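You operate a simulated robot arm through the tools that you are given. There is no shell and no other tool.

The job below is to be done with a simulated two-armed robot. You get a single attempt, and the scene is never put back.

JOB
Scrub the brown stain off the washstand with soap, then wipe off the water mark.
Fine: nail brush pressed on the soap for the stain, yellow dust cloth for the mark; put both back. Set down upright: nail brush. What is to be rubbed or washed off counts as gone when no trace of it is left.

Only the result counts: the job must be done as asked and must still hold three seconds after the hand-in. Knocking over, shifting, dropping, spilling or breaking anything else fails it. Flat cloth is picked up by pressing the open fingertips on it (5 to 10 N) and closing them slowly along it; thin cloth reads only 2 to 8 mm in the jaws.

ROBOT AND FRAMES
Two 7-joint arms with two-finger grippers on one trunk that stands fixed in place. Base frame: the origin is at the foot of the trunk, x ahead of it, y to its left, z up; the work surface is at about z = 800. Units: mm, degrees, N and s.
The left shoulder is at [51, 175, 1177], the right one opposite. With the tool pointing down near the work surface each hand reaches from about 100 to 840 mm from the base axis, measured 20 degrees to its own side. Payload 2.94 kg a hand.
The tool frame of a hand sits at the grasp point between the pads (the TCP): z along the fingers, y along the line on which they close. The tips reach 30 mm beyond it. Largest opening 138 mm; the body of the gripper starts 109 mm behind the TCP.
Orientation is told as [roll, pitch, yaw] about the base's x, y, z axes, in that order, counted from this pose: with the fingers straight down and closing along the base's y, the tool's x points along the base's -x, its y along +y and its z along -z.

CONTROLS
- The arms move only by the tool step_arm. It takes "left_rows", "right_rows" or both (then of equal length, played together; a hand with none holds still); each is a list of rows, each a list of 7 numbers: the shift along the base's x, y, z in units of 20 mm (1.0 is 20 mm), then the turn, a rotation vector about the base's x, y, z in units of 8 degrees (1.0 is 8 degrees), then the finger opening in mm, from 0 to 138. In form: [[tx, ty, tz, wx, wy, wz, claw], ...]. A call has 1 to 20 rows; each row shifts and turns the commanded pose from where the row before left it. A call with a number of a shift or a turn outside -1 to 1 is refused whole. A row lasts 0.2 s, in which the tool goes at most 50 mm and 8.6 degrees; a call with a longer step from one row to the next is refused whole, and so is a gripper value outside its range. A pose out of reach is approached as far as the arm can. The call stops where the force on the tool passes 40 N (or 10 N more than at its start, if that is more) or the arm is blocked; 0.2 s more then pass. Each finger halts on what it meets, pressing with about 23 N; the grip force reading is that of the motor and also rises with nothing between the fingers. The clock runs only during rows and for 0.2 s after the last one: add rows that do not move to give the fingers time. It gives the time, the measured TCP pose, the force on the tool (base axes), the opening and the grip force at its end, in the units of the frame above (readings bear some noise), with the torque about the TCP (base axes, N m) and any sound that the robot's microphone picked up.
- Cameras (640 x 400 px; columns grow to the right, rows downward): "scene" is now at [105.8, -49.4, 1651.7]; the picture's right is [-0.64, -0.77, 0.00], its down [-0.59, 0.49, -0.64] and it looks along [0.49, -0.41, -0.77] (base axes); focal length 362 px, centre (320, 200). "left" rides on the left gripper at [71, -19, -146] in its tool frame; the picture's right is [0.26, 0.96, 0.00], its down [-0.85, 0.23, -0.48] and it looks along [-0.46, 0.12, 0.88] (tool axes); focal length 280 px, centre (320, 200). "right" rides on the right gripper at [71, 19, -146] in its tool frame; the picture's right is [-0.26, 0.97, 0.00], its down [-0.85, -0.23, -0.48] and it looks along [-0.46, -0.12, 0.88] (tool axes); focal length 280 px, centre (320, 200). There is no depth. A picture from a camera that has moved, and an enlarged one, comes with that camera's place and axes in the base frame and with its lens.
- capture(camera): a new picture of that camera. The clock stands still meanwhile.
- lift_body(by): slides the trunk up (or, below 0, down) by that many mm; the arms and the scene camera ride with it, the base frame stays. It gives what a move gives, with no picture.
- turn_head(pan, tilt): turns the head with the scene camera to pan (to the left, within 120 degrees either way) and tilt (down, from -29 to 69), counted from straight ahead of the robot. It gives what a move gives.
- close_up(camera, box): a new picture of the part [left, top, right, bottom] of that camera's present view, enlarged. The clock stands still meanwhile.
- sign_off(): hands the job in; it is judged then, once.

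Nothing tells you positions but the pictures and the camera data. Unless the task says otherwise, let go and move clear before handing in.

The tools are called as a command line: name --argument value ..., lists and objects as JSON in quotes. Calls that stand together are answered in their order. step_arm: Moves the arms, as the interface text tells. Its arguments: {"type":"object","properties":{"left_rows":{"type":"array","items":{"type":"array","items":{"type":"number"}}},"right_rows":{"type":"array","items":{"type":"array","items":{"type":"number"}}}},"required":[]} The other tools are called the same way: lift_body (by) slides the trunk up or down; turn_head (pan, tilt) turns the head that bears the scene camera; capture (camera) takes a picture; close_up (camera, box) takes an enlarged picture of a part of a camera's view; sign_off () hands the job in.

At the start:

```text
time: 0.0
left_eef_pos: [551.2, -18.4, 1166.2]
left_tcp_rot: [0.0, 0.0, 0.0]
left_contact_force: [0.3, -0.3, 0.4]
left_ft_torque: [-0.02, -0.02, 0.01]
left_opening: 138.1
left_finger_force: 0.1
right_eef_pos: [460.1, -565.4, 1090.9]
right_tcp_rot: [-0.1, -0.2, 0.0]
right_contact_force: [0.1, 0.3, 0.0]
right_ft_torque: [0.01, -0.02, -0.01]
right_opening: 138.1
right_finger_force: 0.2
trunk travel left (down, up): [-350.0, 384.0]
head pan, tilt: [-39.7, 50.0]
```

scene: 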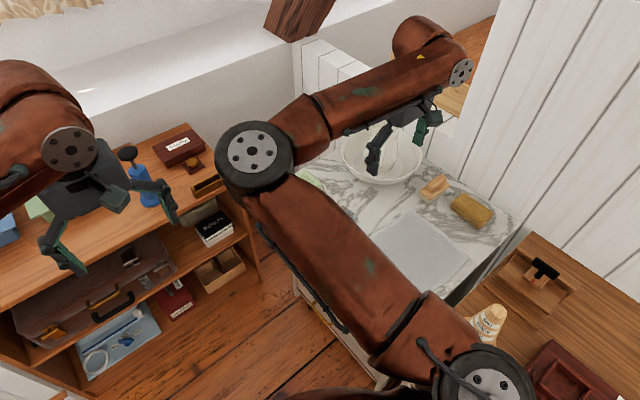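
right: 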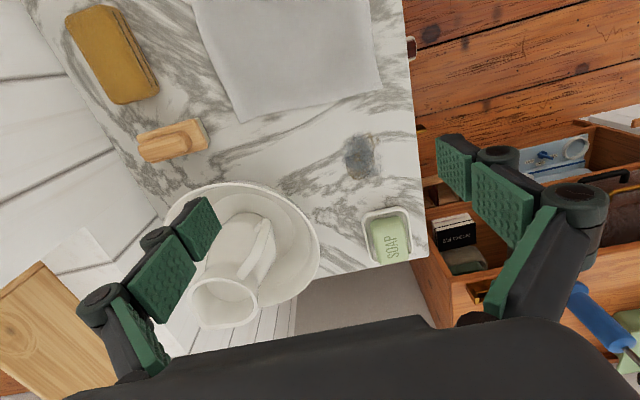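
left: 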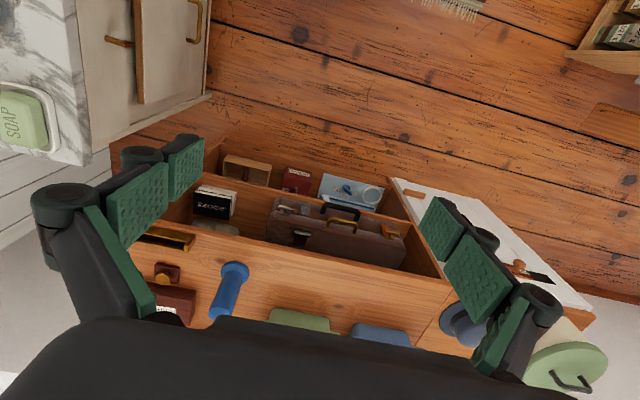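

I see a marble washstand on the right with a bowl and jug, a wooden brush, a yellow sponge-like thing, a grey flat cloth or towel, a soap dish and a dark patch. I will take enlarged pictures first to tell these things apart before moving.

close_up --camera "right" --box '[40, 0, 440, 250]'

close_up --camera "scene" --box '[280, 100, 600, 300]'

capture --camera "right"

```text
1.60 times, centred on (240, 125) of right
camera zoom: at [389.8, -546.7, 1236.6], right [0.26, 0.96, 0.0], down [0.85, -0.23, 0.48], along [0.46, -0.13, -0.88], focal length 449 px, centre (448, 320)
```

zoom: 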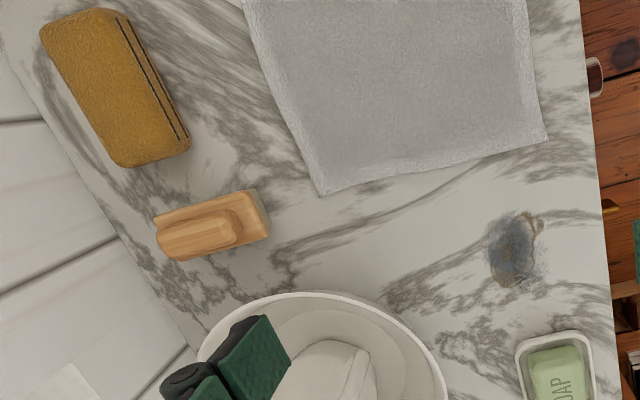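

```text
2.00 times, centred on (440, 200) of scene
camera zoom: at [105.8, -49.4, 1651.7], right [-0.64, -0.77, 0.0], down [-0.59, 0.49, -0.64], along [0.49, -0.41, -0.77], focal length 723 px, centre (80, 200)
```

zoom: 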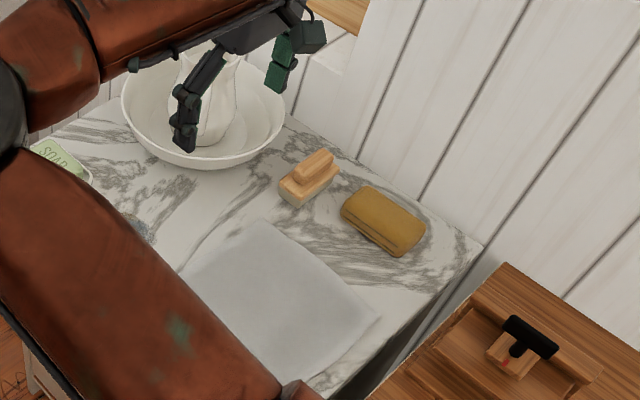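

```text
taken
camera right: at [389.8, -546.7, 1236.6], right [0.26, 0.96, 0.0], down [0.85, -0.23, 0.48], along [0.46, -0.13, -0.88], focal length 280 px, centre (320, 200)
```

right: 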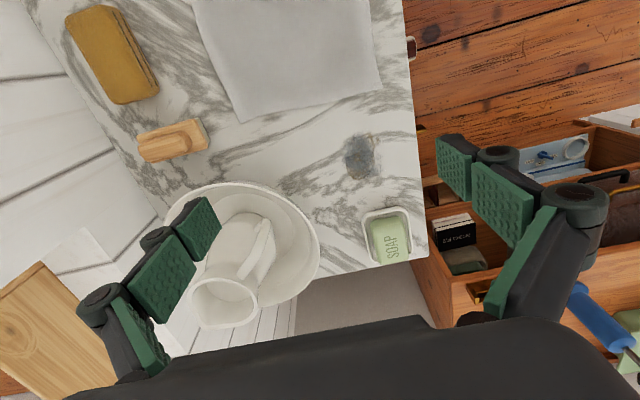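

The washstand top shows a wooden brush, a folded yellow cloth-like block, a grey flat cloth, soap in a dish and a blue-grey patch with brownish edges. I want closer looks at the patch, the soap, the yellow thing, and to search for the water mark.

close_up --camera "right" --box '[320, 120, 430, 190]'

close_up --camera "right" --box '[340, 190, 440, 270]'

close_up --camera "right" --box '[50, 0, 220, 180]'

close_up --camera "right" --box '[180, 0, 420, 190]'

close_up --camera "left" --box '[100, 130, 460, 380]'

```text
5.71 times, centred on (375, 155) of right
camera zoom: at [389.8, -546.7, 1236.6], right [0.26, 0.96, 0.0], down [0.85, -0.23, 0.48], along [0.46, -0.13, -0.88], focal length 1602 px, centre (6, 457)
```

zoom: 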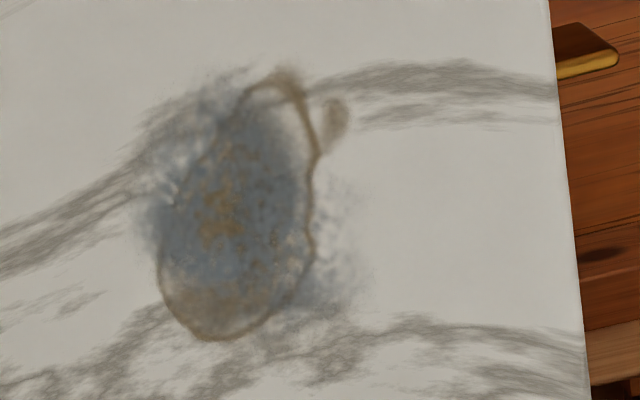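

```text
5.00 times, centred on (390, 230) of right
camera zoom: at [389.8, -546.7, 1236.6], right [0.26, 0.96, 0.0], down [0.85, -0.23, 0.48], along [0.46, -0.13, -0.88], focal length 1402 px, centre (-30, 50)
```

zoom: 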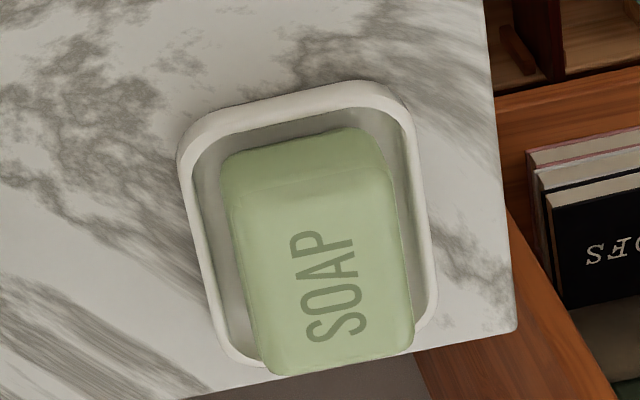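

```text
2.22 times, centred on (135, 90) of right
camera zoom: at [389.8, -546.7, 1236.6], right [0.26, 0.96, 0.0], down [0.85, -0.23, 0.48], along [0.46, -0.13, -0.88], focal length 623 px, centre (731, 444)
```

zoom: 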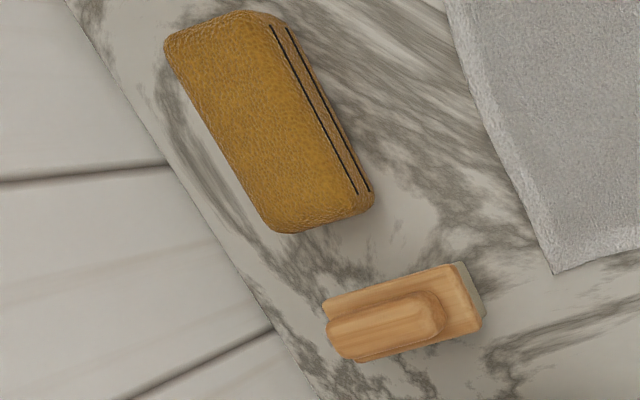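

```text
2.11 times, centred on (300, 95) of right
camera zoom: at [389.8, -546.7, 1236.6], right [0.26, 0.96, 0.0], down [0.85, -0.23, 0.48], along [0.46, -0.13, -0.88], focal length 590 px, centre (362, 421)
```

zoom: 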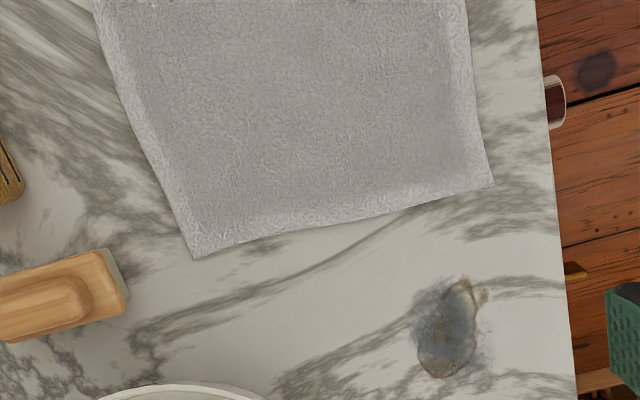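

```text
1.60 times, centred on (280, 255) of left
camera zoom: at [478.8, -38.4, 1312.8], right [-0.26, 0.96, 0.0], down [0.85, 0.23, 0.48], along [0.46, 0.12, -0.88], focal length 449 px, centre (384, 112)
```

zoom: 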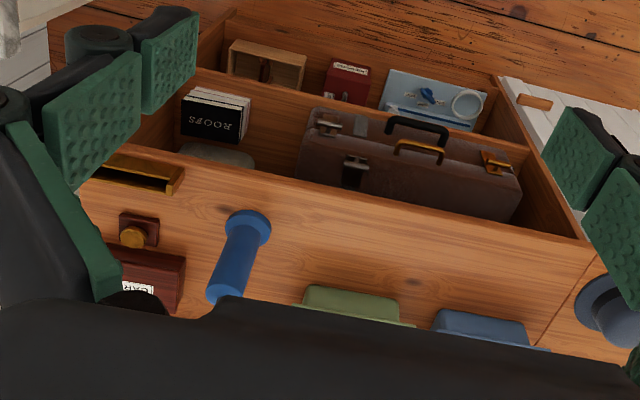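

The patch seems to be a brown ring with a blue-grey smear over it. I will turn the head to look at the rest of the room, to find the yellow dust cloth and any other mark.

turn_head --pan 0 --tilt 50

capture --camera "scene"

turn_head --pan 50 --tilt 50

capture --camera "scene"

turn_head --pan -80 --tilt 55

capture --camera "scene"

turn_head --pan -110 --tilt 50

capture --camera "scene"

```text
time: 1.1
left_eef_pos: [550.5, -18.4, 1167.1]
left_tcp_rot: [0.0, 0.0, 0.1]
left_contact_force: [0.3, -0.5, -1.2]
left_ft_torque: [0.02, -0.03, 0.0]
left_opening: 137.7
left_finger_force: 0.1
right_eef_pos: [460.4, -565.8, 1091.8]
right_tcp_rot: [-0.1, -0.1, 0.1]
right_contact_force: [-0.4, -0.2, -0.4]
right_ft_torque: [0.02, -0.01, -0.01]
right_opening: 137.9
right_finger_force: 0.1
trunk travel left (down, up): [-350.0, 384.0]
head pan, tilt: [0.0, 50.0]
```

```text
taken
camera scene: at [123.5, -0.3, 1651.7], right [0.0, -1.0, 0.0], down [-0.77, 0.0, -0.64], along [0.64, 0.0, -0.77], focal length 362 px, centre (320, 200)
```

scene: 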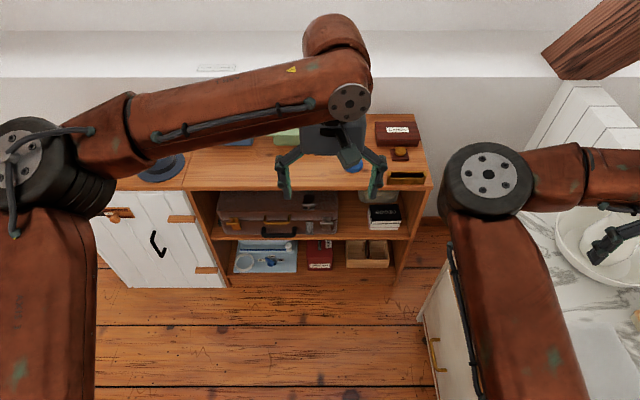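

```text
time: 2.2
left_eef_pos: [550.4, -18.3, 1165.7]
left_tcp_rot: [0.1, 0.0, 0.0]
left_contact_force: [0.6, 0.1, -0.5]
left_ft_torque: [-0.01, -0.05, 0.02]
left_opening: 137.9
left_finger_force: 0.0
right_eef_pos: [460.2, -564.6, 1090.6]
right_tcp_rot: [-0.1, 0.0, 0.0]
right_contact_force: [-0.6, 0.9, 0.4]
right_ft_torque: [0.02, 0.01, 0.04]
right_opening: 137.8
right_finger_force: 0.0
trunk travel left (down, up): [-350.0, 384.0]
head pan, tilt: [50.0, 50.0]
```

```text
taken
camera scene: at [96.1, 58.7, 1651.7], right [0.77, -0.64, 0.0], down [-0.49, -0.59, -0.64], along [0.41, 0.49, -0.77], focal length 362 px, centre (320, 200)
```

scene: 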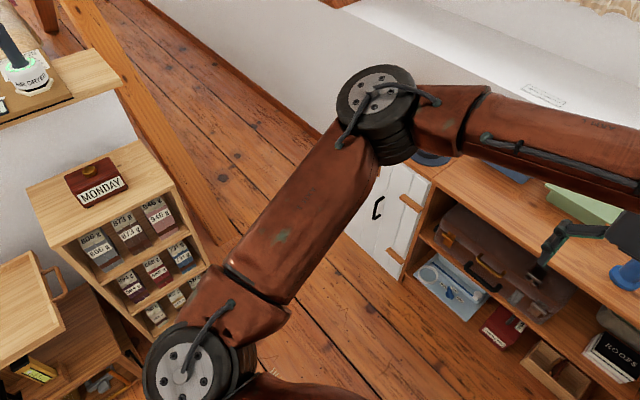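

```text
time: 4.3
left_eef_pos: [549.9, -18.5, 1167.2]
left_tcp_rot: [-0.1, 0.0, 0.0]
left_contact_force: [0.8, 0.1, 0.2]
left_ft_torque: [0.02, -0.01, -0.02]
left_opening: 138.1
left_finger_force: 0.0
right_eef_pos: [461.6, -564.7, 1090.9]
right_tcp_rot: [0.0, -0.1, 0.0]
right_contact_force: [-0.4, 0.6, -1.2]
right_ft_torque: [0.02, 0.03, 0.03]
right_opening: 137.8
right_finger_force: 0.0
trunk travel left (down, up): [-350.0, 384.0]
head pan, tilt: [-80.0, 55.0]
```

```text
taken
camera scene: at [59.1, -71.2, 1645.2], right [-0.98, -0.17, 0.0], down [-0.14, 0.81, -0.57], along [0.1, -0.56, -0.82], focal length 362 px, centre (320, 200)
```

scene: 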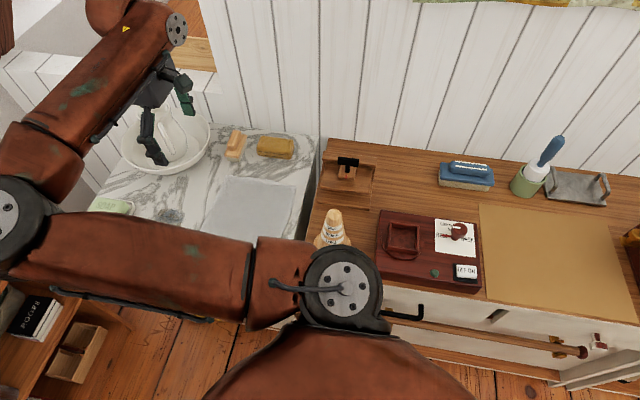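

```text
time: 5.3
left_eef_pos: [549.5, -17.4, 1167.5]
left_tcp_rot: [0.1, 0.1, 0.1]
left_contact_force: [-1.4, -0.6, 0.1]
left_ft_torque: [-0.02, 0.0, -0.02]
left_opening: 138.2
left_finger_force: 0.1
right_eef_pos: [460.4, -565.0, 1091.8]
right_tcp_rot: [-0.1, -0.1, 0.0]
right_contact_force: [-0.2, 0.7, -1.0]
right_ft_torque: [0.0, -0.02, -0.04]
right_opening: 137.8
right_finger_force: 0.0
trunk travel left (down, up): [-350.0, 384.0]
head pan, tilt: [-110.0, 50.0]
```

```text
taken
camera scene: at [20.3, -72.6, 1651.7], right [-0.94, 0.34, 0.0], down [0.26, 0.72, -0.64], along [-0.22, -0.6, -0.77], focal length 362 px, centre (320, 200)
```

scene: 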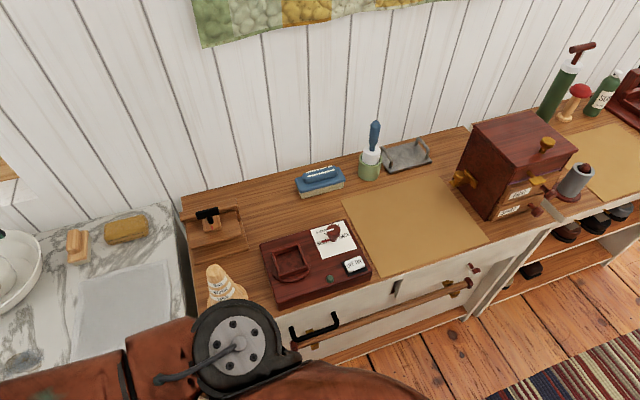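

The wooden handled brush near the bowl is taken as the nail brush, the folded yellow block beside it as the dust cloth; the brown ring with a blue-grey smear lies near the soap. I now move the right hand for a closer camera look at the stain and soap.

step_arm --right_rows '[[-0.15, 0.66, -0.91, 0, 0, 0, 138], [-0.15, 0.66, -0.91, 0, 0, 0, 138], [-0.15, 0.66, -0.91, 0, 0, 0, 138], [-0.15, 0.66, -0.91, 0, 0, 0, 138], [-0.15, 0.66, -0.91, 0, 0, 0, 138], [0, 0, 0, 0, 0, 0, 138]]'

capture --camera "right"

turn_head --pan -60 --tilt 50

capture --camera "scene"

```text
time: 6.7
left_eef_pos: [550.5, -18.9, 1166.5]
left_tcp_rot: [0.0, -0.1, 0.0]
left_contact_force: [0.3, 0.1, 0.1]
left_ft_torque: [-0.01, 0.01, 0.0]
left_opening: 137.8
left_finger_force: 0.1
right_eef_pos: [443.3, -497.3, 1000.6]
right_tcp_rot: [0.0, -0.1, -0.1]
right_contact_force: [0.2, -0.2, 0.3]
right_ft_torque: [-0.04, 0.01, 0.02]
right_opening: 138.3
right_finger_force: 0.1
trunk travel left (down, up): [-350.0, 384.0]
head pan, tilt: [-110.0, 50.0]
```

```text
taken
camera right: at [373.5, -478.9, 1145.9], right [0.26, 0.97, 0.0], down [0.85, -0.23, 0.48], along [0.46, -0.13, -0.88], focal length 280 px, centre (320, 200)
```

right: 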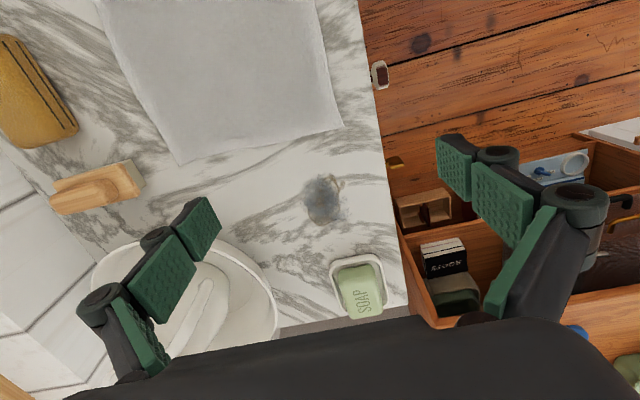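

```text
time: 7.9
left_eef_pos: [551.3, -19.5, 1167.5]
left_tcp_rot: [0.1, 0.0, 0.1]
left_contact_force: [-0.4, -0.6, -0.3]
left_ft_torque: [0.01, -0.01, -0.02]
left_opening: 138.0
left_finger_force: 0.0
right_eef_pos: [443.9, -497.4, 1001.1]
right_tcp_rot: [-0.2, 0.0, 0.0]
right_contact_force: [0.4, -0.3, -0.5]
right_ft_torque: [0.02, -0.05, 0.01]
right_opening: 138.1
right_finger_force: 0.1
trunk travel left (down, up): [-350.0, 384.0]
head pan, tilt: [-60.0, 50.0]
```

```text
taken
camera scene: at [85.0, -66.9, 1651.7], right [-0.87, -0.5, 0.0], down [-0.38, 0.66, -0.64], along [0.32, -0.56, -0.77], focal length 362 px, centre (320, 200)
```

scene: 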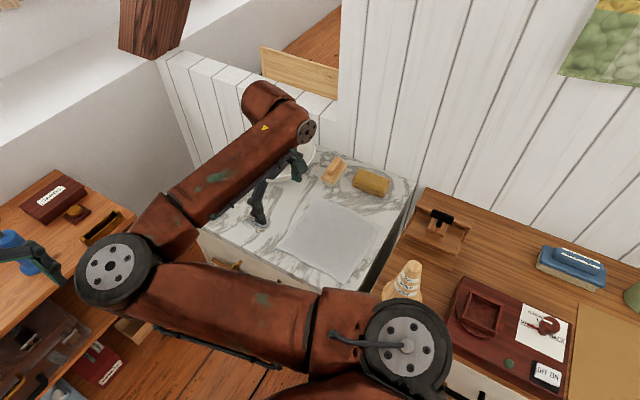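

The stain patch now sits in the middle of the right camera's view, matching a top height of about z = 800. I zoom in for details of the patch, soap and brush.

close_up --camera "right" --box '[270, 150, 380, 220]'

close_up --camera "right" --box '[310, 240, 420, 330]'

close_up --camera "right" --box '[0, 20, 200, 240]'

close_up --camera "scene" --box '[200, 120, 440, 290]'

```text
5.71 times, centred on (325, 185) of right
camera zoom: at [373.7, -478.8, 1146.1], right [0.26, 0.96, 0.0], down [0.85, -0.23, 0.48], along [0.46, -0.13, -0.88], focal length 1602 px, centre (291, 286)
```

zoom: 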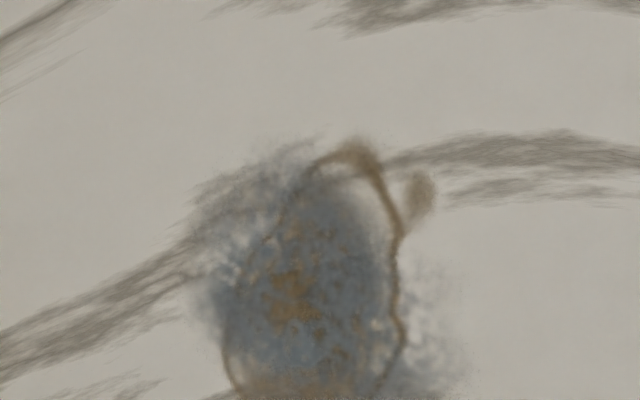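

```text
4.44 times, centred on (365, 285) of right
camera zoom: at [373.7, -478.8, 1146.1], right [0.26, 0.96, 0.0], down [0.85, -0.23, 0.48], along [0.46, -0.13, -0.88], focal length 1246 px, centre (120, -178)
```

zoom: 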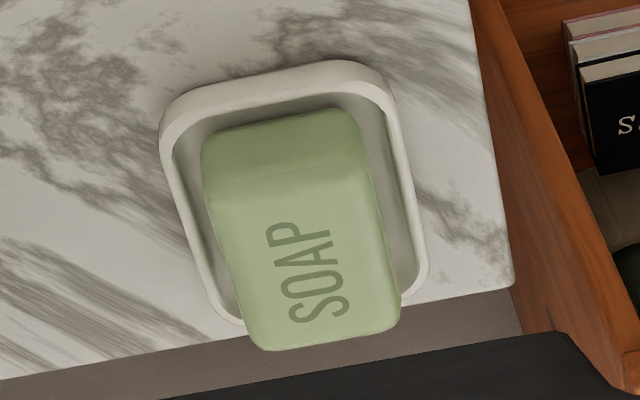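

```text
1.82 times, centred on (100, 130) of right
camera zoom: at [373.7, -478.8, 1146.1], right [0.26, 0.96, 0.0], down [0.85, -0.23, 0.48], along [0.46, -0.13, -0.88], focal length 510 px, centre (720, 327)
```

zoom: 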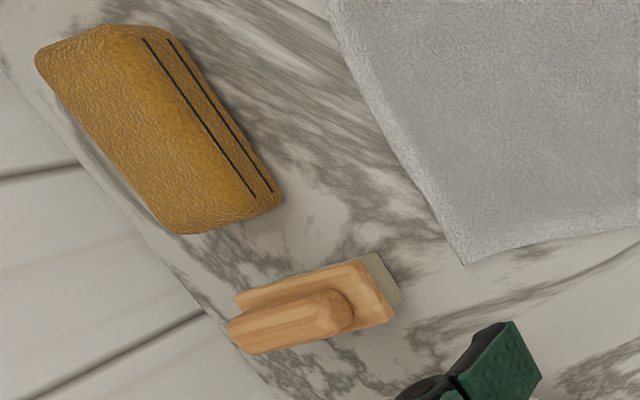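

```text
2.35 times, centred on (320, 205) of scene
camera zoom: at [85.0, -66.9, 1651.7], right [-0.87, -0.5, 0.0], down [-0.38, 0.66, -0.64], along [0.32, -0.56, -0.77], focal length 851 px, centre (320, 188)
```

zoom: 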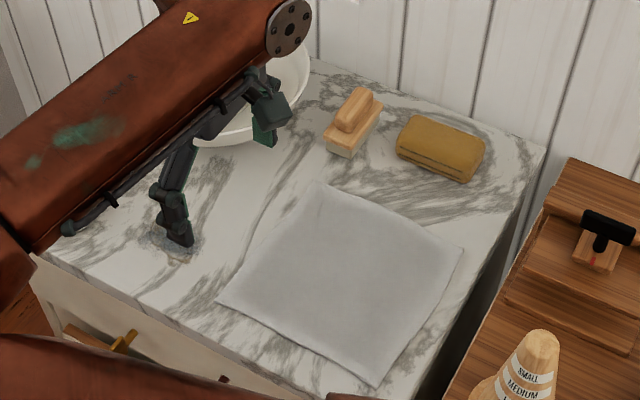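

The brush is a block about 100 mm long along y at roughly (451, -794), handle top near z = 848; the yellow cloth is at about (331, -807) and the soap at about (707, -502). I now turn the right hand to yaw -90 and move it near the brush, staying above the bowl rim, for a closer look.

step_arm --right_rows '[[0.0, -0.85, 0, 0, 0, -0.9375, 138], [0.0, -0.85, 0, 0, 0, -0.9375, 138], [0.0, -0.85, 0, 0, 0, -0.9375, 138], [0.0, -0.85, 0, 0, 0, -0.9375, 138], [0.0, -0.85, 0, 0, 0, -0.9375, 138], [0.0, -0.85, 0, 0, 0, -0.9375, 138], [0.0, -0.85, 0, 0, 0, -0.9375, 138], [0.0, -0.85, 0, 0, 0, -0.9375, 138], [0.0, -0.85, 0, 0, 0, -0.9375, 138], [0.0, -0.85, 0, 0, 0, -0.9375, 138], [0.0, -0.85, 0, 0, 0, -0.9375, 120], [0.0, -0.85, 0, 0, 0, -0.9375, 100], [0, 0, 0, 0, 0, 0, 80], [0, 0, 0, 0, 0, 0, 80]]'

capture --camera "right"

capture --camera "scene"

```text
time: 10.9
left_eef_pos: [550.7, -20.0, 1166.7]
left_tcp_rot: [0.0, -0.1, 0.0]
left_contact_force: [-0.6, 1.2, -1.0]
left_ft_torque: [0.02, 0.03, -0.03]
left_opening: 138.0
left_finger_force: 0.1
right_eef_pos: [444.0, -704.1, 1001.1]
right_tcp_rot: [-0.1, -0.1, -90.1]
right_contact_force: [-0.1, 0.1, 0.2]
right_ft_torque: [0.04, -0.01, -0.02]
right_opening: 79.9
right_finger_force: 0.0
trunk travel left (down, up): [-350.0, 384.0]
head pan, tilt: [-60.0, 50.0]
```

```text
taken
camera right: at [464.7, -634.4, 1145.4], right [0.96, -0.26, 0.0], down [-0.23, -0.85, 0.48], along [-0.13, -0.46, -0.88], focal length 280 px, centre (320, 200)
```

right: 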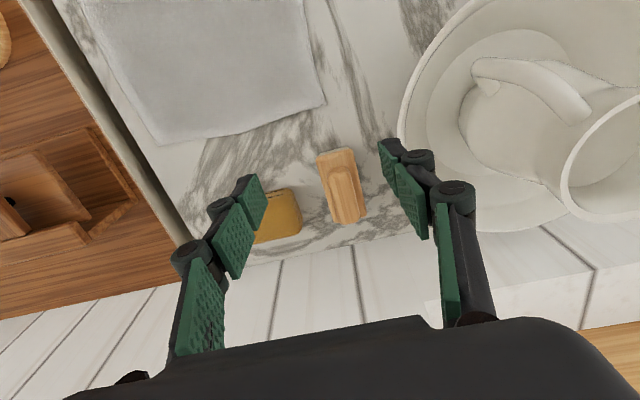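

```text
taken
camera scene: at [85.0, -67.7, 1651.6], right [-0.87, -0.5, 0.0], down [-0.38, 0.66, -0.64], along [0.32, -0.56, -0.77], focal length 362 px, centre (320, 200)
```

scene: 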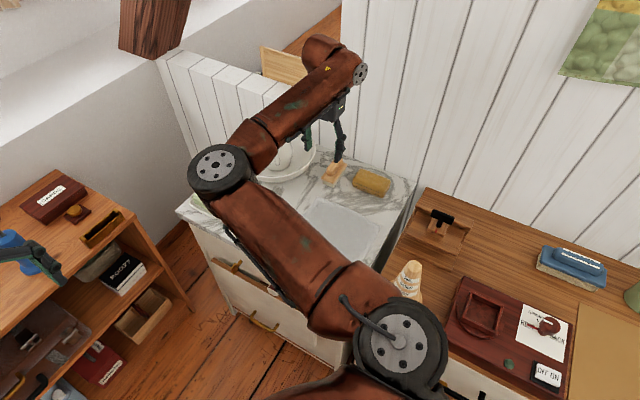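

The brush sits in the middle of the view between the open fingers, the bowl with the jug to the right (+x). I zoom in on the brush to measure it.

close_up --camera "right" --box '[260, 120, 420, 240]'

close_up --camera "scene" --box '[260, 100, 420, 220]'

```text
3.33 times, centred on (340, 180) of right
camera zoom: at [464.7, -634.4, 1145.4], right [0.96, -0.26, 0.0], down [-0.23, -0.85, 0.48], along [-0.13, -0.46, -0.88], focal length 935 px, centre (253, 267)
```

zoom: 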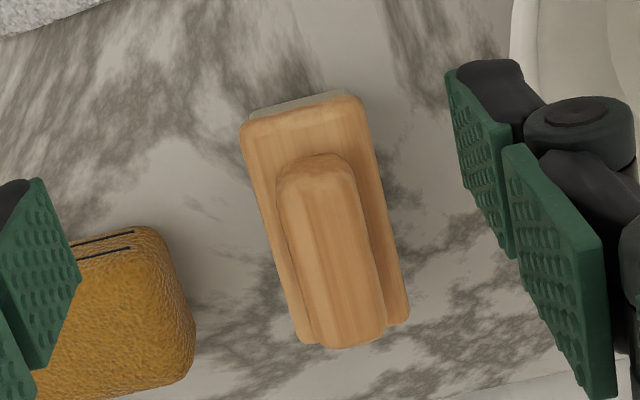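

```text
3.33 times, centred on (340, 160) of scene
camera zoom: at [85.0, -67.7, 1651.6], right [-0.87, -0.5, 0.0], down [-0.38, 0.66, -0.64], along [0.32, -0.56, -0.77], focal length 1205 px, centre (253, 333)
```

zoom: 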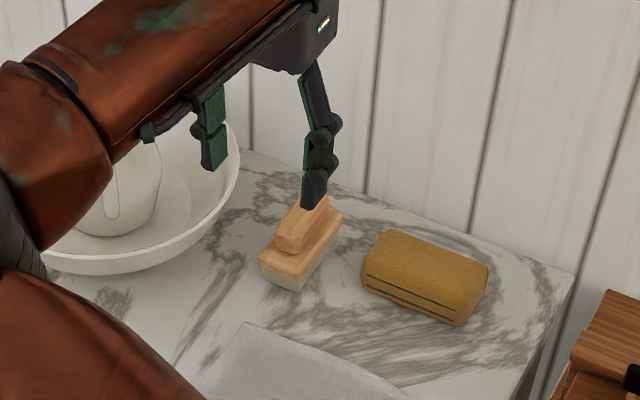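

The brush block spans about x 430–474, y -836 to -744, lined up with the base axes, centre (452, -790). I go above it and part way down, then look again.

step_arm --right_rows '[[0.08, -0.86, 0, 0, 0, 0, 70], [0.08, -0.86, 0, 0, 0, 0, 66], [0.08, -0.86, 0, 0, 0, 0, 66], [0.08, -0.86, 0, 0, 0, 0, 66], [0.08, -0.86, 0, 0, 0, 0, 66], [0, 0, -1, 0, 0, 0, 66], [0, 0, -1, 0, 0, 0, 66], [0, 0, -1, 0, 0, 0, 66], [0, 0, -1, 0, 0, 0, 66], [0, 0, -1, 0, 0, 0, 66], [0, 0, 0, 0, 0, 0, 66]]'

capture --camera "right"

close_up --camera "scene" --box '[260, 80, 420, 220]'

```text
time: 13.3
left_eef_pos: [549.8, -19.1, 1167.3]
left_tcp_rot: [0.0, -0.1, 0.0]
left_contact_force: [0.1, -1.0, 0.4]
left_ft_torque: [-0.03, 0.02, 0.0]
left_opening: 137.8
left_finger_force: 0.1
right_eef_pos: [451.0, -778.5, 898.6]
right_tcp_rot: [-0.1, 0.0, -89.9]
right_contact_force: [-0.6, 0.7, -0.2]
right_ft_torque: [-0.02, 0.02, 0.0]
right_opening: 65.8
right_finger_force: 0.1
right hand out of reach, approached as far as the arm can: row 5
trunk travel left (down, up): [-350.0, 384.0]
head pan, tilt: [-60.0, 50.0]
```

```text
taken
camera right: at [471.5, -708.9, 1043.3], right [0.96, -0.26, 0.0], down [-0.23, -0.85, 0.48], along [-0.13, -0.46, -0.88], focal length 280 px, centre (320, 200)
```

right: 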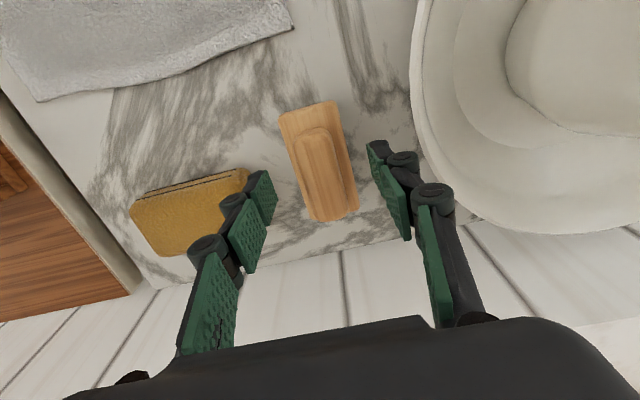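

```text
2.86 times, centred on (340, 150) of scene
camera zoom: at [85.0, -67.2, 1651.7], right [-0.87, -0.5, 0.0], down [-0.38, 0.66, -0.64], along [0.32, -0.56, -0.77], focal length 1033 px, centre (263, 343)
```

zoom: 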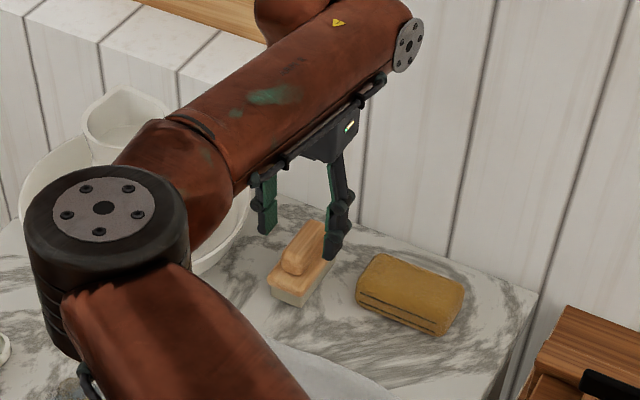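

The hand stopped a little short in y (-778.5 instead of -790) because of reach at that height. I try the last bit of y here and lower to just above the brush.

step_arm --right_rows '[[0, -0.5, 0, 0, 0, 0, 66], [0, 0, -0.75, 0, 0, 0, 66], [0, 0, -0.75, 0, 0, 0, 66], [0, 0, 0, 0, 0, 0, 66]]'

capture --camera "right"

```text
time: 14.3
left_eef_pos: [551.2, -20.2, 1166.2]
left_tcp_rot: [0.0, 0.0, 0.1]
left_contact_force: [-0.2, -0.5, 0.2]
left_ft_torque: [0.02, 0.02, 0.02]
left_opening: 138.1
left_finger_force: 0.0
right_eef_pos: [451.8, -789.0, 883.2]
right_tcp_rot: [0.2, -0.2, -89.5]
right_contact_force: [1.3, -0.6, 0.5]
right_ft_torque: [-0.02, 0.0, 0.01]
right_opening: 65.9
right_finger_force: 0.0
right hand out of reach, approached as far as the arm can: row 3
trunk travel left (down, up): [-350.0, 384.0]
head pan, tilt: [-60.0, 50.0]
```

```text
taken
camera right: at [470.7, -718.0, 1028.3], right [0.97, -0.26, 0.0], down [-0.23, -0.85, 0.48], along [-0.12, -0.46, -0.88], focal length 280 px, centre (320, 200)
```

right: 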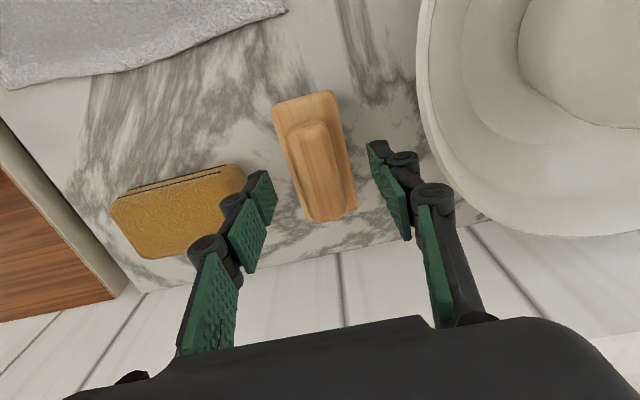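

The reach runs out as the hand goes lower, so lowering the trunk will bring it down instead. First a zoom to check the brush width against the finger gap.

close_up --camera "right" --box '[240, 80, 400, 240]'

close_up --camera "scene" --box '[290, 110, 390, 200]'

```text
2.50 times, centred on (320, 160) of right
camera zoom: at [470.7, -718.0, 1028.3], right [0.97, -0.26, 0.0], down [-0.23, -0.85, 0.48], along [-0.12, -0.46, -0.88], focal length 701 px, centre (320, 300)
```

zoom: 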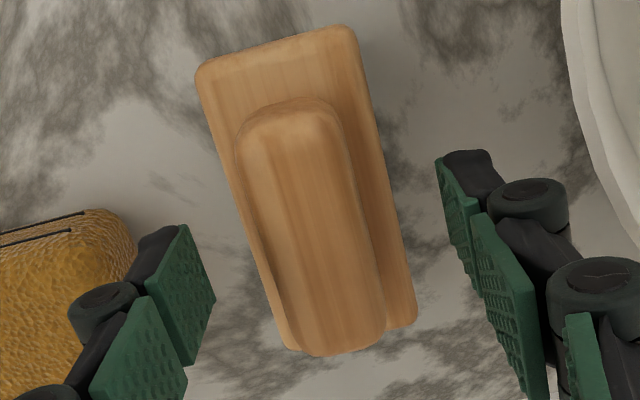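

```text
4.44 times, centred on (340, 155) of scene
camera zoom: at [85.4, -67.5, 1651.6], right [-0.87, -0.5, 0.0], down [-0.38, 0.66, -0.64], along [0.32, -0.56, -0.77], focal length 1607 px, centre (231, 400)
```

zoom: 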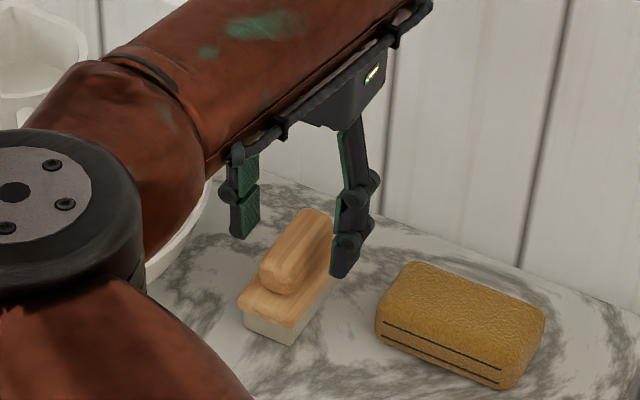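

The brush centre line is at about x = 450, between the fingers with about 10 mm spare each side. I raise the hand slightly, then lower the trunk so the fingers straddle the block.

step_arm --right_rows '[[-0.05, 0, 0.85, 0, 0, 0, 66], [0, 0, 0, 0, 0, 0, 66]]'

lift_body --by -30

capture --camera "right"

```text
time: 14.9
left_eef_pos: [549.4, -19.3, 1166.5]
left_tcp_rot: [0.0, 0.0, 0.1]
left_contact_force: [0.6, -0.5, 0.1]
left_ft_torque: [0.0, 0.01, -0.02]
left_opening: 138.1
left_finger_force: 0.0
right_eef_pos: [449.2, -788.6, 900.2]
right_tcp_rot: [0.0, 0.0, -89.9]
right_contact_force: [0.7, -0.5, -0.3]
right_ft_torque: [0.06, 0.0, 0.0]
right_opening: 66.0
right_finger_force: 0.1
trunk travel left (down, up): [-350.0, 384.0]
head pan, tilt: [-60.0, 50.0]
```

```text
time: 15.6
left_eef_pos: [549.4, -19.0, 1137.4]
left_tcp_rot: [0.0, -0.1, 0.0]
left_contact_force: [-1.2, -0.4, -0.1]
left_ft_torque: [-0.01, -0.03, 0.0]
left_opening: 138.0
left_finger_force: 0.0
right_eef_pos: [449.8, -788.8, 873.2]
right_tcp_rot: [0.0, -0.2, -90.1]
right_contact_force: [-1.4, -0.4, 0.5]
right_ft_torque: [0.01, -0.04, 0.01]
right_opening: 66.2
right_finger_force: 0.0
trunk travel left (down, up): [-320.0, 414.0]
head pan, tilt: [-60.0, 50.0]
```

```text
taken
camera right: at [469.6, -718.0, 1018.8], right [0.96, -0.26, 0.0], down [-0.23, -0.85, 0.48], along [-0.13, -0.46, -0.88], focal length 280 px, centre (320, 200)
```

right: 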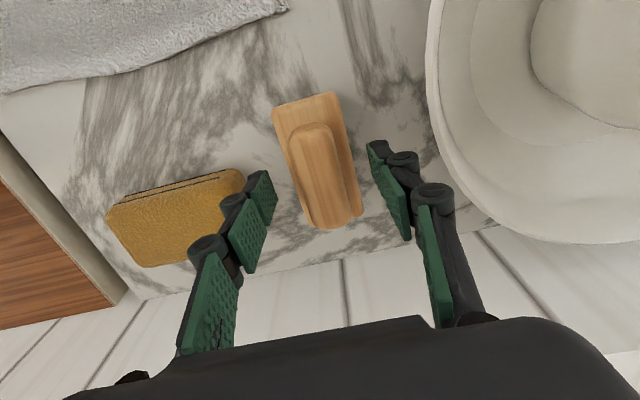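

The fingers straddle the brush with room on both sides. I lower the trunk the remaining 30 mm.

lift_body --by -30

capture --camera "right"

close_up --camera "scene" --box '[290, 90, 390, 180]'

```text
time: 16.4
left_eef_pos: [549.8, -18.5, 1107.1]
left_tcp_rot: [0.0, -0.1, 0.2]
left_contact_force: [0.2, -1.0, 0.9]
left_ft_torque: [-0.01, -0.02, 0.04]
left_opening: 137.9
left_finger_force: 0.1
right_eef_pos: [449.4, -788.9, 844.4]
right_tcp_rot: [0.0, -0.1, -90.1]
right_contact_force: [-0.2, 0.2, 0.5]
right_ft_torque: [0.0, 0.0, -0.02]
right_opening: 65.9
right_finger_force: 0.0
trunk travel left (down, up): [-290.0, 444.0]
head pan, tilt: [-60.0, 50.0]
```

```text
taken
camera right: at [469.7, -718.3, 988.5], right [0.96, -0.26, 0.0], down [-0.23, -0.85, 0.48], along [-0.13, -0.46, -0.88], focal length 280 px, centre (320, 200)
```

right: 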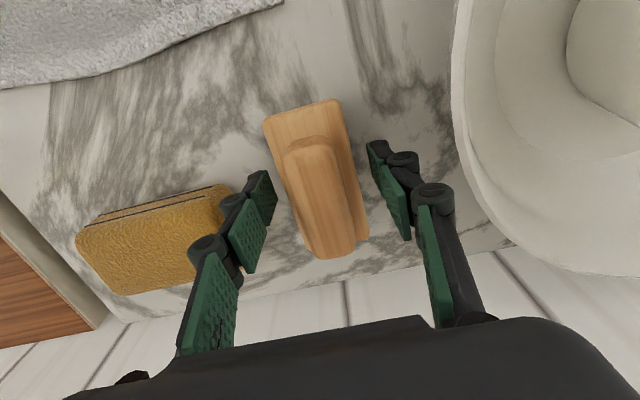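

```text
4.44 times, centred on (340, 135) of scene
camera zoom: at [118.9, -67.3, 1590.8], right [-0.87, -0.5, 0.0], down [-0.38, 0.66, -0.64], along [0.32, -0.56, -0.77], focal length 1607 px, centre (231, 489)
```

zoom: 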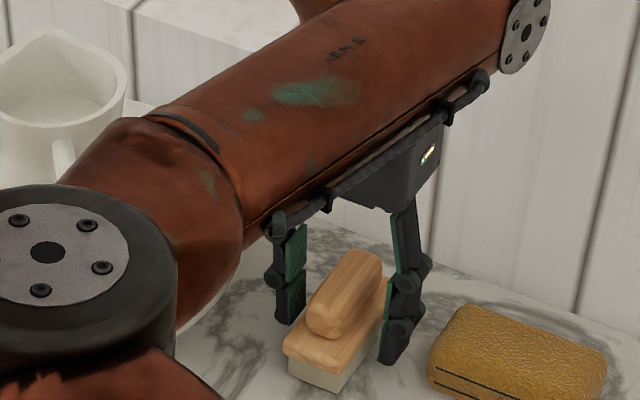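

The fingers are around the block. I go 4 mm lower and close slowly on it.

step_arm --right_rows '[[0, 0, -0.2, 0, 0, 0, 66], [0, 0, 0, 0, 0, 0, 58], [0, 0, 0, 0, 0, 0, 52], [0, 0, 0, 0, 0, 0, 48], [0, 0, 0, 0, 0, 0, 45], [0, 0, 0, 0, 0, 0, 42], [0, 0, 0, 0, 0, 0, 38], [0, 0, 0, 0, 0, 0, 34], [0, 0, 0, 0, 0, 0, 30], [0, 0, 0, 0, 0, 0, 30]]'

capture --camera "right"

close_up --camera "scene" --box '[290, 90, 390, 180]'

```text
time: 18.6
left_eef_pos: [549.0, -18.8, 1105.9]
left_tcp_rot: [0.0, 0.0, 0.0]
left_contact_force: [-0.2, -0.7, 1.0]
left_ft_torque: [-0.01, -0.04, 0.0]
left_opening: 137.9
left_finger_force: 0.1
right_eef_pos: [449.1, -787.0, 838.3]
right_tcp_rot: [-0.1, 0.0, -90.0]
right_contact_force: [0.4, 0.9, 0.3]
right_ft_torque: [0.01, -0.02, 0.01]
right_opening: 44.5
right_finger_force: 23.0
trunk travel left (down, up): [-290.0, 444.0]
head pan, tilt: [-60.0, 50.0]
```

```text
taken
camera right: at [470.1, -717.5, 982.9], right [0.96, -0.26, 0.0], down [-0.23, -0.85, 0.48], along [-0.13, -0.46, -0.88], focal length 280 px, centre (320, 200)
```

right: 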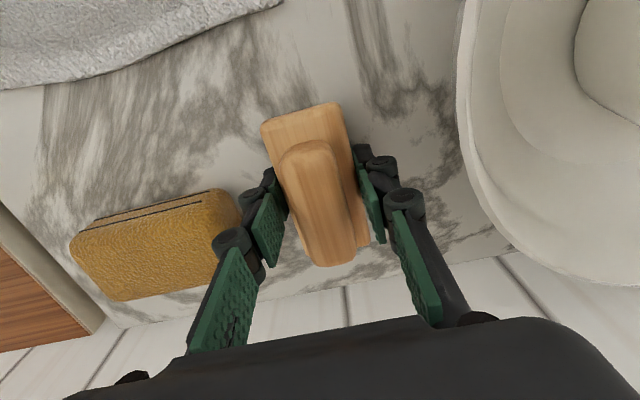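

```text
4.44 times, centred on (340, 135) of scene
camera zoom: at [120.2, -67.6, 1590.6], right [-0.87, -0.5, 0.0], down [-0.38, 0.66, -0.64], along [0.32, -0.56, -0.77], focal length 1607 px, centre (231, 489)
```

zoom: 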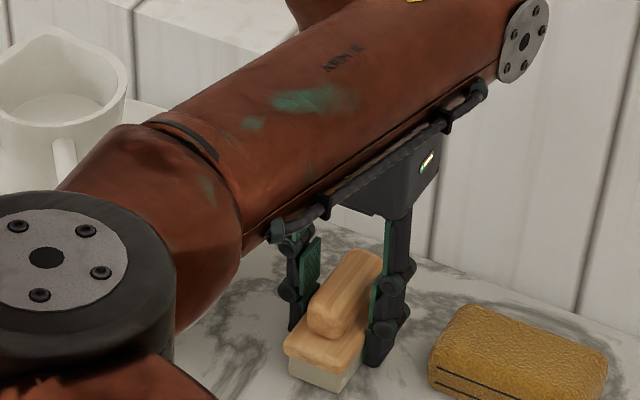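

The brush is held (44.5 mm, 23 N). I lift it straight up, then back off in x to keep clear of the bowl rim and carry it toward the soap.

step_arm --right_rows '[[0, 0, 0.5, 0, 0, 0, 30], [0, 0, 1, 0, 0, 0, 30], [0, 0, 1, 0, 0, 0, 30], [-0.4, 0.4, 1, 0, 0, 0, 30], [-0.5, 0.8, 1, 0, 0, 0, 30], [-0.5, 1, 0.8, 0, 0, 0, 30], [0, 1, 0.5, 0, 0, 0, 30], [0, 1, 0, 0, 0, 0, 30], [0, 1, 0, 0, 0, 0, 30], [0, 0, 0, 0, 0, 0, 30]]'

capture --camera "right"

capture --camera "scene"

```text
time: 20.8
left_eef_pos: [551.1, -19.5, 1106.5]
left_tcp_rot: [0.0, -0.1, 0.0]
left_contact_force: [0.4, 0.0, -0.4]
left_ft_torque: [0.03, 0.01, -0.01]
left_opening: 138.0
left_finger_force: 0.1
right_eef_pos: [421.0, -684.6, 955.2]
right_tcp_rot: [-0.2, 0.0, -90.0]
right_contact_force: [0.2, 0.2, -0.6]
right_ft_torque: [0.04, 0.0, -0.04]
right_opening: 29.8
right_finger_force: 0.1
trunk travel left (down, up): [-290.0, 444.0]
head pan, tilt: [-60.0, 50.0]
```

```text
taken
camera right: at [440.6, -614.6, 1100.2], right [0.96, -0.26, 0.0], down [-0.23, -0.85, 0.48], along [-0.13, -0.46, -0.88], focal length 280 px, centre (320, 200)
```

right: 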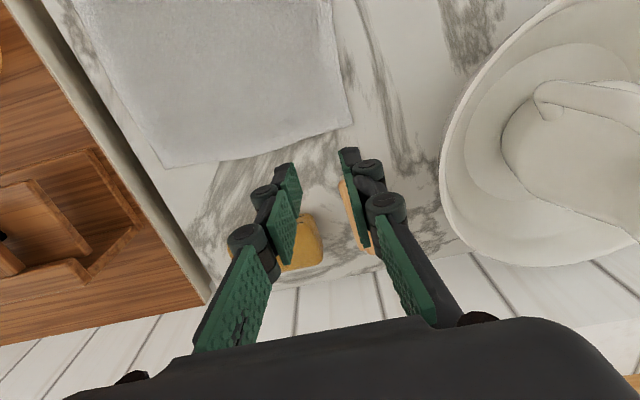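

```text
taken
camera scene: at [120.2, -68.0, 1590.5], right [-0.87, -0.5, 0.0], down [-0.38, 0.66, -0.64], along [0.32, -0.56, -0.77], focal length 362 px, centre (320, 200)
```

scene: 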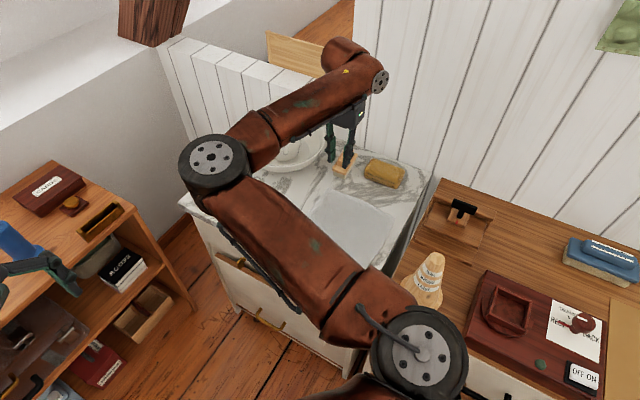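

The fingers closed to 29.8 mm, so the brush slipped out and stayed on the washstand. I look closely at how it lies now.

close_up --camera "scene" --box '[290, 110, 430, 210]'

close_up --camera "right" --box '[240, 130, 420, 280]'

```text
4.00 times, centred on (360, 160) of scene
camera zoom: at [120.2, -68.0, 1590.5], right [-0.87, -0.5, 0.0], down [-0.38, 0.66, -0.64], along [0.32, -0.56, -0.77], focal length 1446 px, centre (160, 360)
```

zoom: 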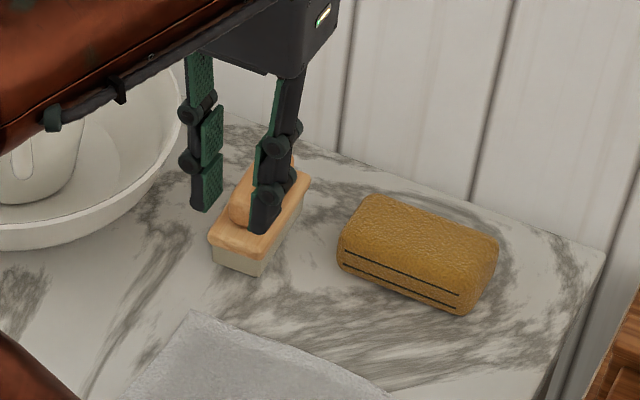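

```text
2.67 times, centred on (330, 205) of right
camera zoom: at [440.6, -614.6, 1100.2], right [0.96, -0.26, 0.0], down [-0.23, -0.85, 0.48], along [-0.13, -0.46, -0.88], focal length 748 px, centre (293, 187)
```

zoom: 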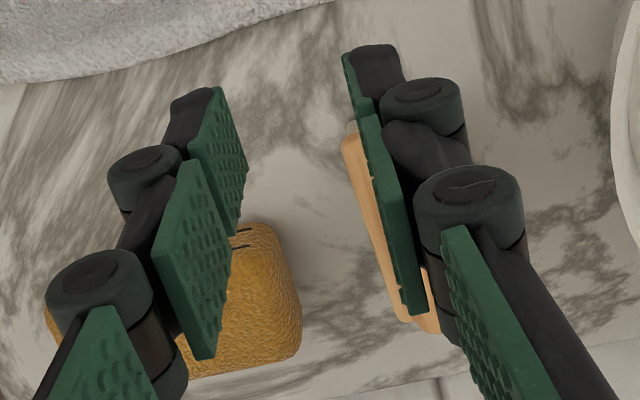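

The brush stayed upright in its place; my grip on the block evidently only caught its rounded upper edge. I measure the top's height by touching bare marble with closed fingertips at about (490, -575).

step_arm --right_rows '[[0.5, 0.9, 0, 0, 0, 0, 20], [0.6, 0.9, 0, 0, 0, 0, 10], [0.6, 0.9, -0.5, 0, 0, 0, 0], [0.6, 0.9, -0.8, 0, 0, 0, 0], [0.6, 0.9, -0.8, 0, 0, 0, 0], [0.55, 0.98, -0.8, 0, 0, 0, 0], [0, 0, -1, 0, 0, 0, 0], [0, 0, -0.95, 0, 0, 0, 0], [0, 0, -0.5, 0, 0, 0, 0], [0, 0, -0.5, 0, 0, 0, 0], [0, 0, 0, 0, 0, 0, 0]]'

capture --camera "right"

```text
time: 23.2
left_eef_pos: [551.3, -18.7, 1107.0]
left_tcp_rot: [0.0, 0.0, 0.0]
left_contact_force: [-0.1, 0.2, 0.5]
left_ft_torque: [-0.01, -0.04, 0.01]
left_opening: 138.1
left_finger_force: 0.0
right_eef_pos: [491.0, -573.5, 837.4]
right_tcp_rot: [0.0, -0.1, -90.1]
right_contact_force: [0.3, -1.4, 0.7]
right_ft_torque: [-0.03, -0.02, 0.02]
right_opening: 0.1
right_finger_force: 22.7
trunk travel left (down, up): [-290.0, 444.0]
head pan, tilt: [-60.0, 50.0]
```

```text
taken
camera right: at [510.7, -503.3, 982.7], right [0.96, -0.26, 0.0], down [-0.23, -0.85, 0.48], along [-0.13, -0.46, -0.88], focal length 280 px, centre (320, 200)
```

right: 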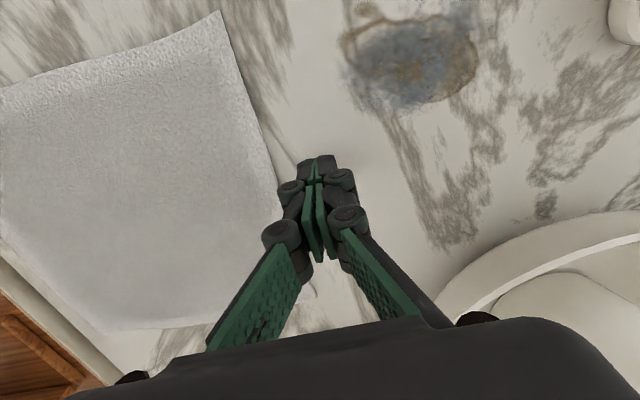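

No contact yet at TCP z = 837. I continue down in small steps.

step_arm --right_rows '[[0, 0, -0.2, 0, 0, 0, 0], [0, 0, 0, 0, 0, 0, 0]]'

step_arm --right_rows '[[0, 0, -0.1, 0, 0, 0, 0], [0, 0, 0, 0, 0, 0, 0]]'

step_arm --right_rows '[[0, 0, -0.1, 0, 0, 0, 0], [0, 0, 0, 0, 0, 0, 0]]'

step_arm --right_rows '[[0, 0, -0.1, 0, 0, 0, 0], [0, 0, 0, 0, 0, 0, 0]]'

```text
time: 23.8
left_eef_pos: [551.0, -18.4, 1106.2]
left_tcp_rot: [0.0, 0.1, 0.1]
left_contact_force: [0.4, 0.6, 0.6]
left_ft_torque: [0.0, -0.02, 0.0]
left_opening: 138.1
left_finger_force: 0.1
right_eef_pos: [490.8, -575.2, 831.2]
right_tcp_rot: [-0.1, 0.0, -90.0]
right_contact_force: [-0.5, 0.3, -0.4]
right_ft_torque: [-0.01, 0.02, -0.01]
right_opening: 0.0
right_finger_force: 22.5
trunk travel left (down, up): [-290.0, 444.0]
head pan, tilt: [-60.0, 50.0]
```

```text
time: 24.4
left_eef_pos: [550.5, -17.8, 1106.8]
left_tcp_rot: [0.0, 0.1, 0.0]
left_contact_force: [-0.4, 0.8, 0.4]
left_ft_torque: [0.0, -0.02, 0.01]
left_opening: 138.0
left_finger_force: 0.2
right_eef_pos: [492.1, -575.0, 831.4]
right_tcp_rot: [-0.1, 0.0, -90.0]
right_contact_force: [-0.1, 0.4, -0.5]
right_ft_torque: [-0.02, -0.04, -0.01]
right_opening: 0.0
right_finger_force: 22.5
trunk travel left (down, up): [-290.0, 444.0]
head pan, tilt: [-60.0, 50.0]
```

```text
time: 25.0
left_eef_pos: [550.5, -18.1, 1107.6]
left_tcp_rot: [0.0, 0.0, 0.0]
left_contact_force: [-0.2, -0.2, -1.0]
left_ft_torque: [0.01, 0.01, -0.01]
left_opening: 138.1
left_finger_force: 0.0
right_eef_pos: [491.9, -574.3, 829.5]
right_tcp_rot: [-0.1, -0.2, -90.0]
right_contact_force: [0.5, 0.1, 0.6]
right_ft_torque: [0.03, 0.0, -0.04]
right_opening: 0.0
right_finger_force: 22.9
trunk travel left (down, up): [-290.0, 444.0]
head pan, tilt: [-60.0, 50.0]
```

```text
time: 25.6
left_eef_pos: [550.4, -18.7, 1107.1]
left_tcp_rot: [0.0, 0.0, 0.0]
left_contact_force: [-0.2, 0.1, 0.3]
left_ft_torque: [-0.02, -0.03, -0.02]
left_opening: 138.1
left_finger_force: 0.0
right_eef_pos: [490.9, -574.6, 828.4]
right_tcp_rot: [-0.1, -0.1, -90.0]
right_contact_force: [0.2, 0.0, 0.8]
right_ft_torque: [-0.03, 0.03, -0.01]
right_opening: 0.0
right_finger_force: 23.1
trunk travel left (down, up): [-290.0, 444.0]
head pan, tilt: [-60.0, 50.0]
```

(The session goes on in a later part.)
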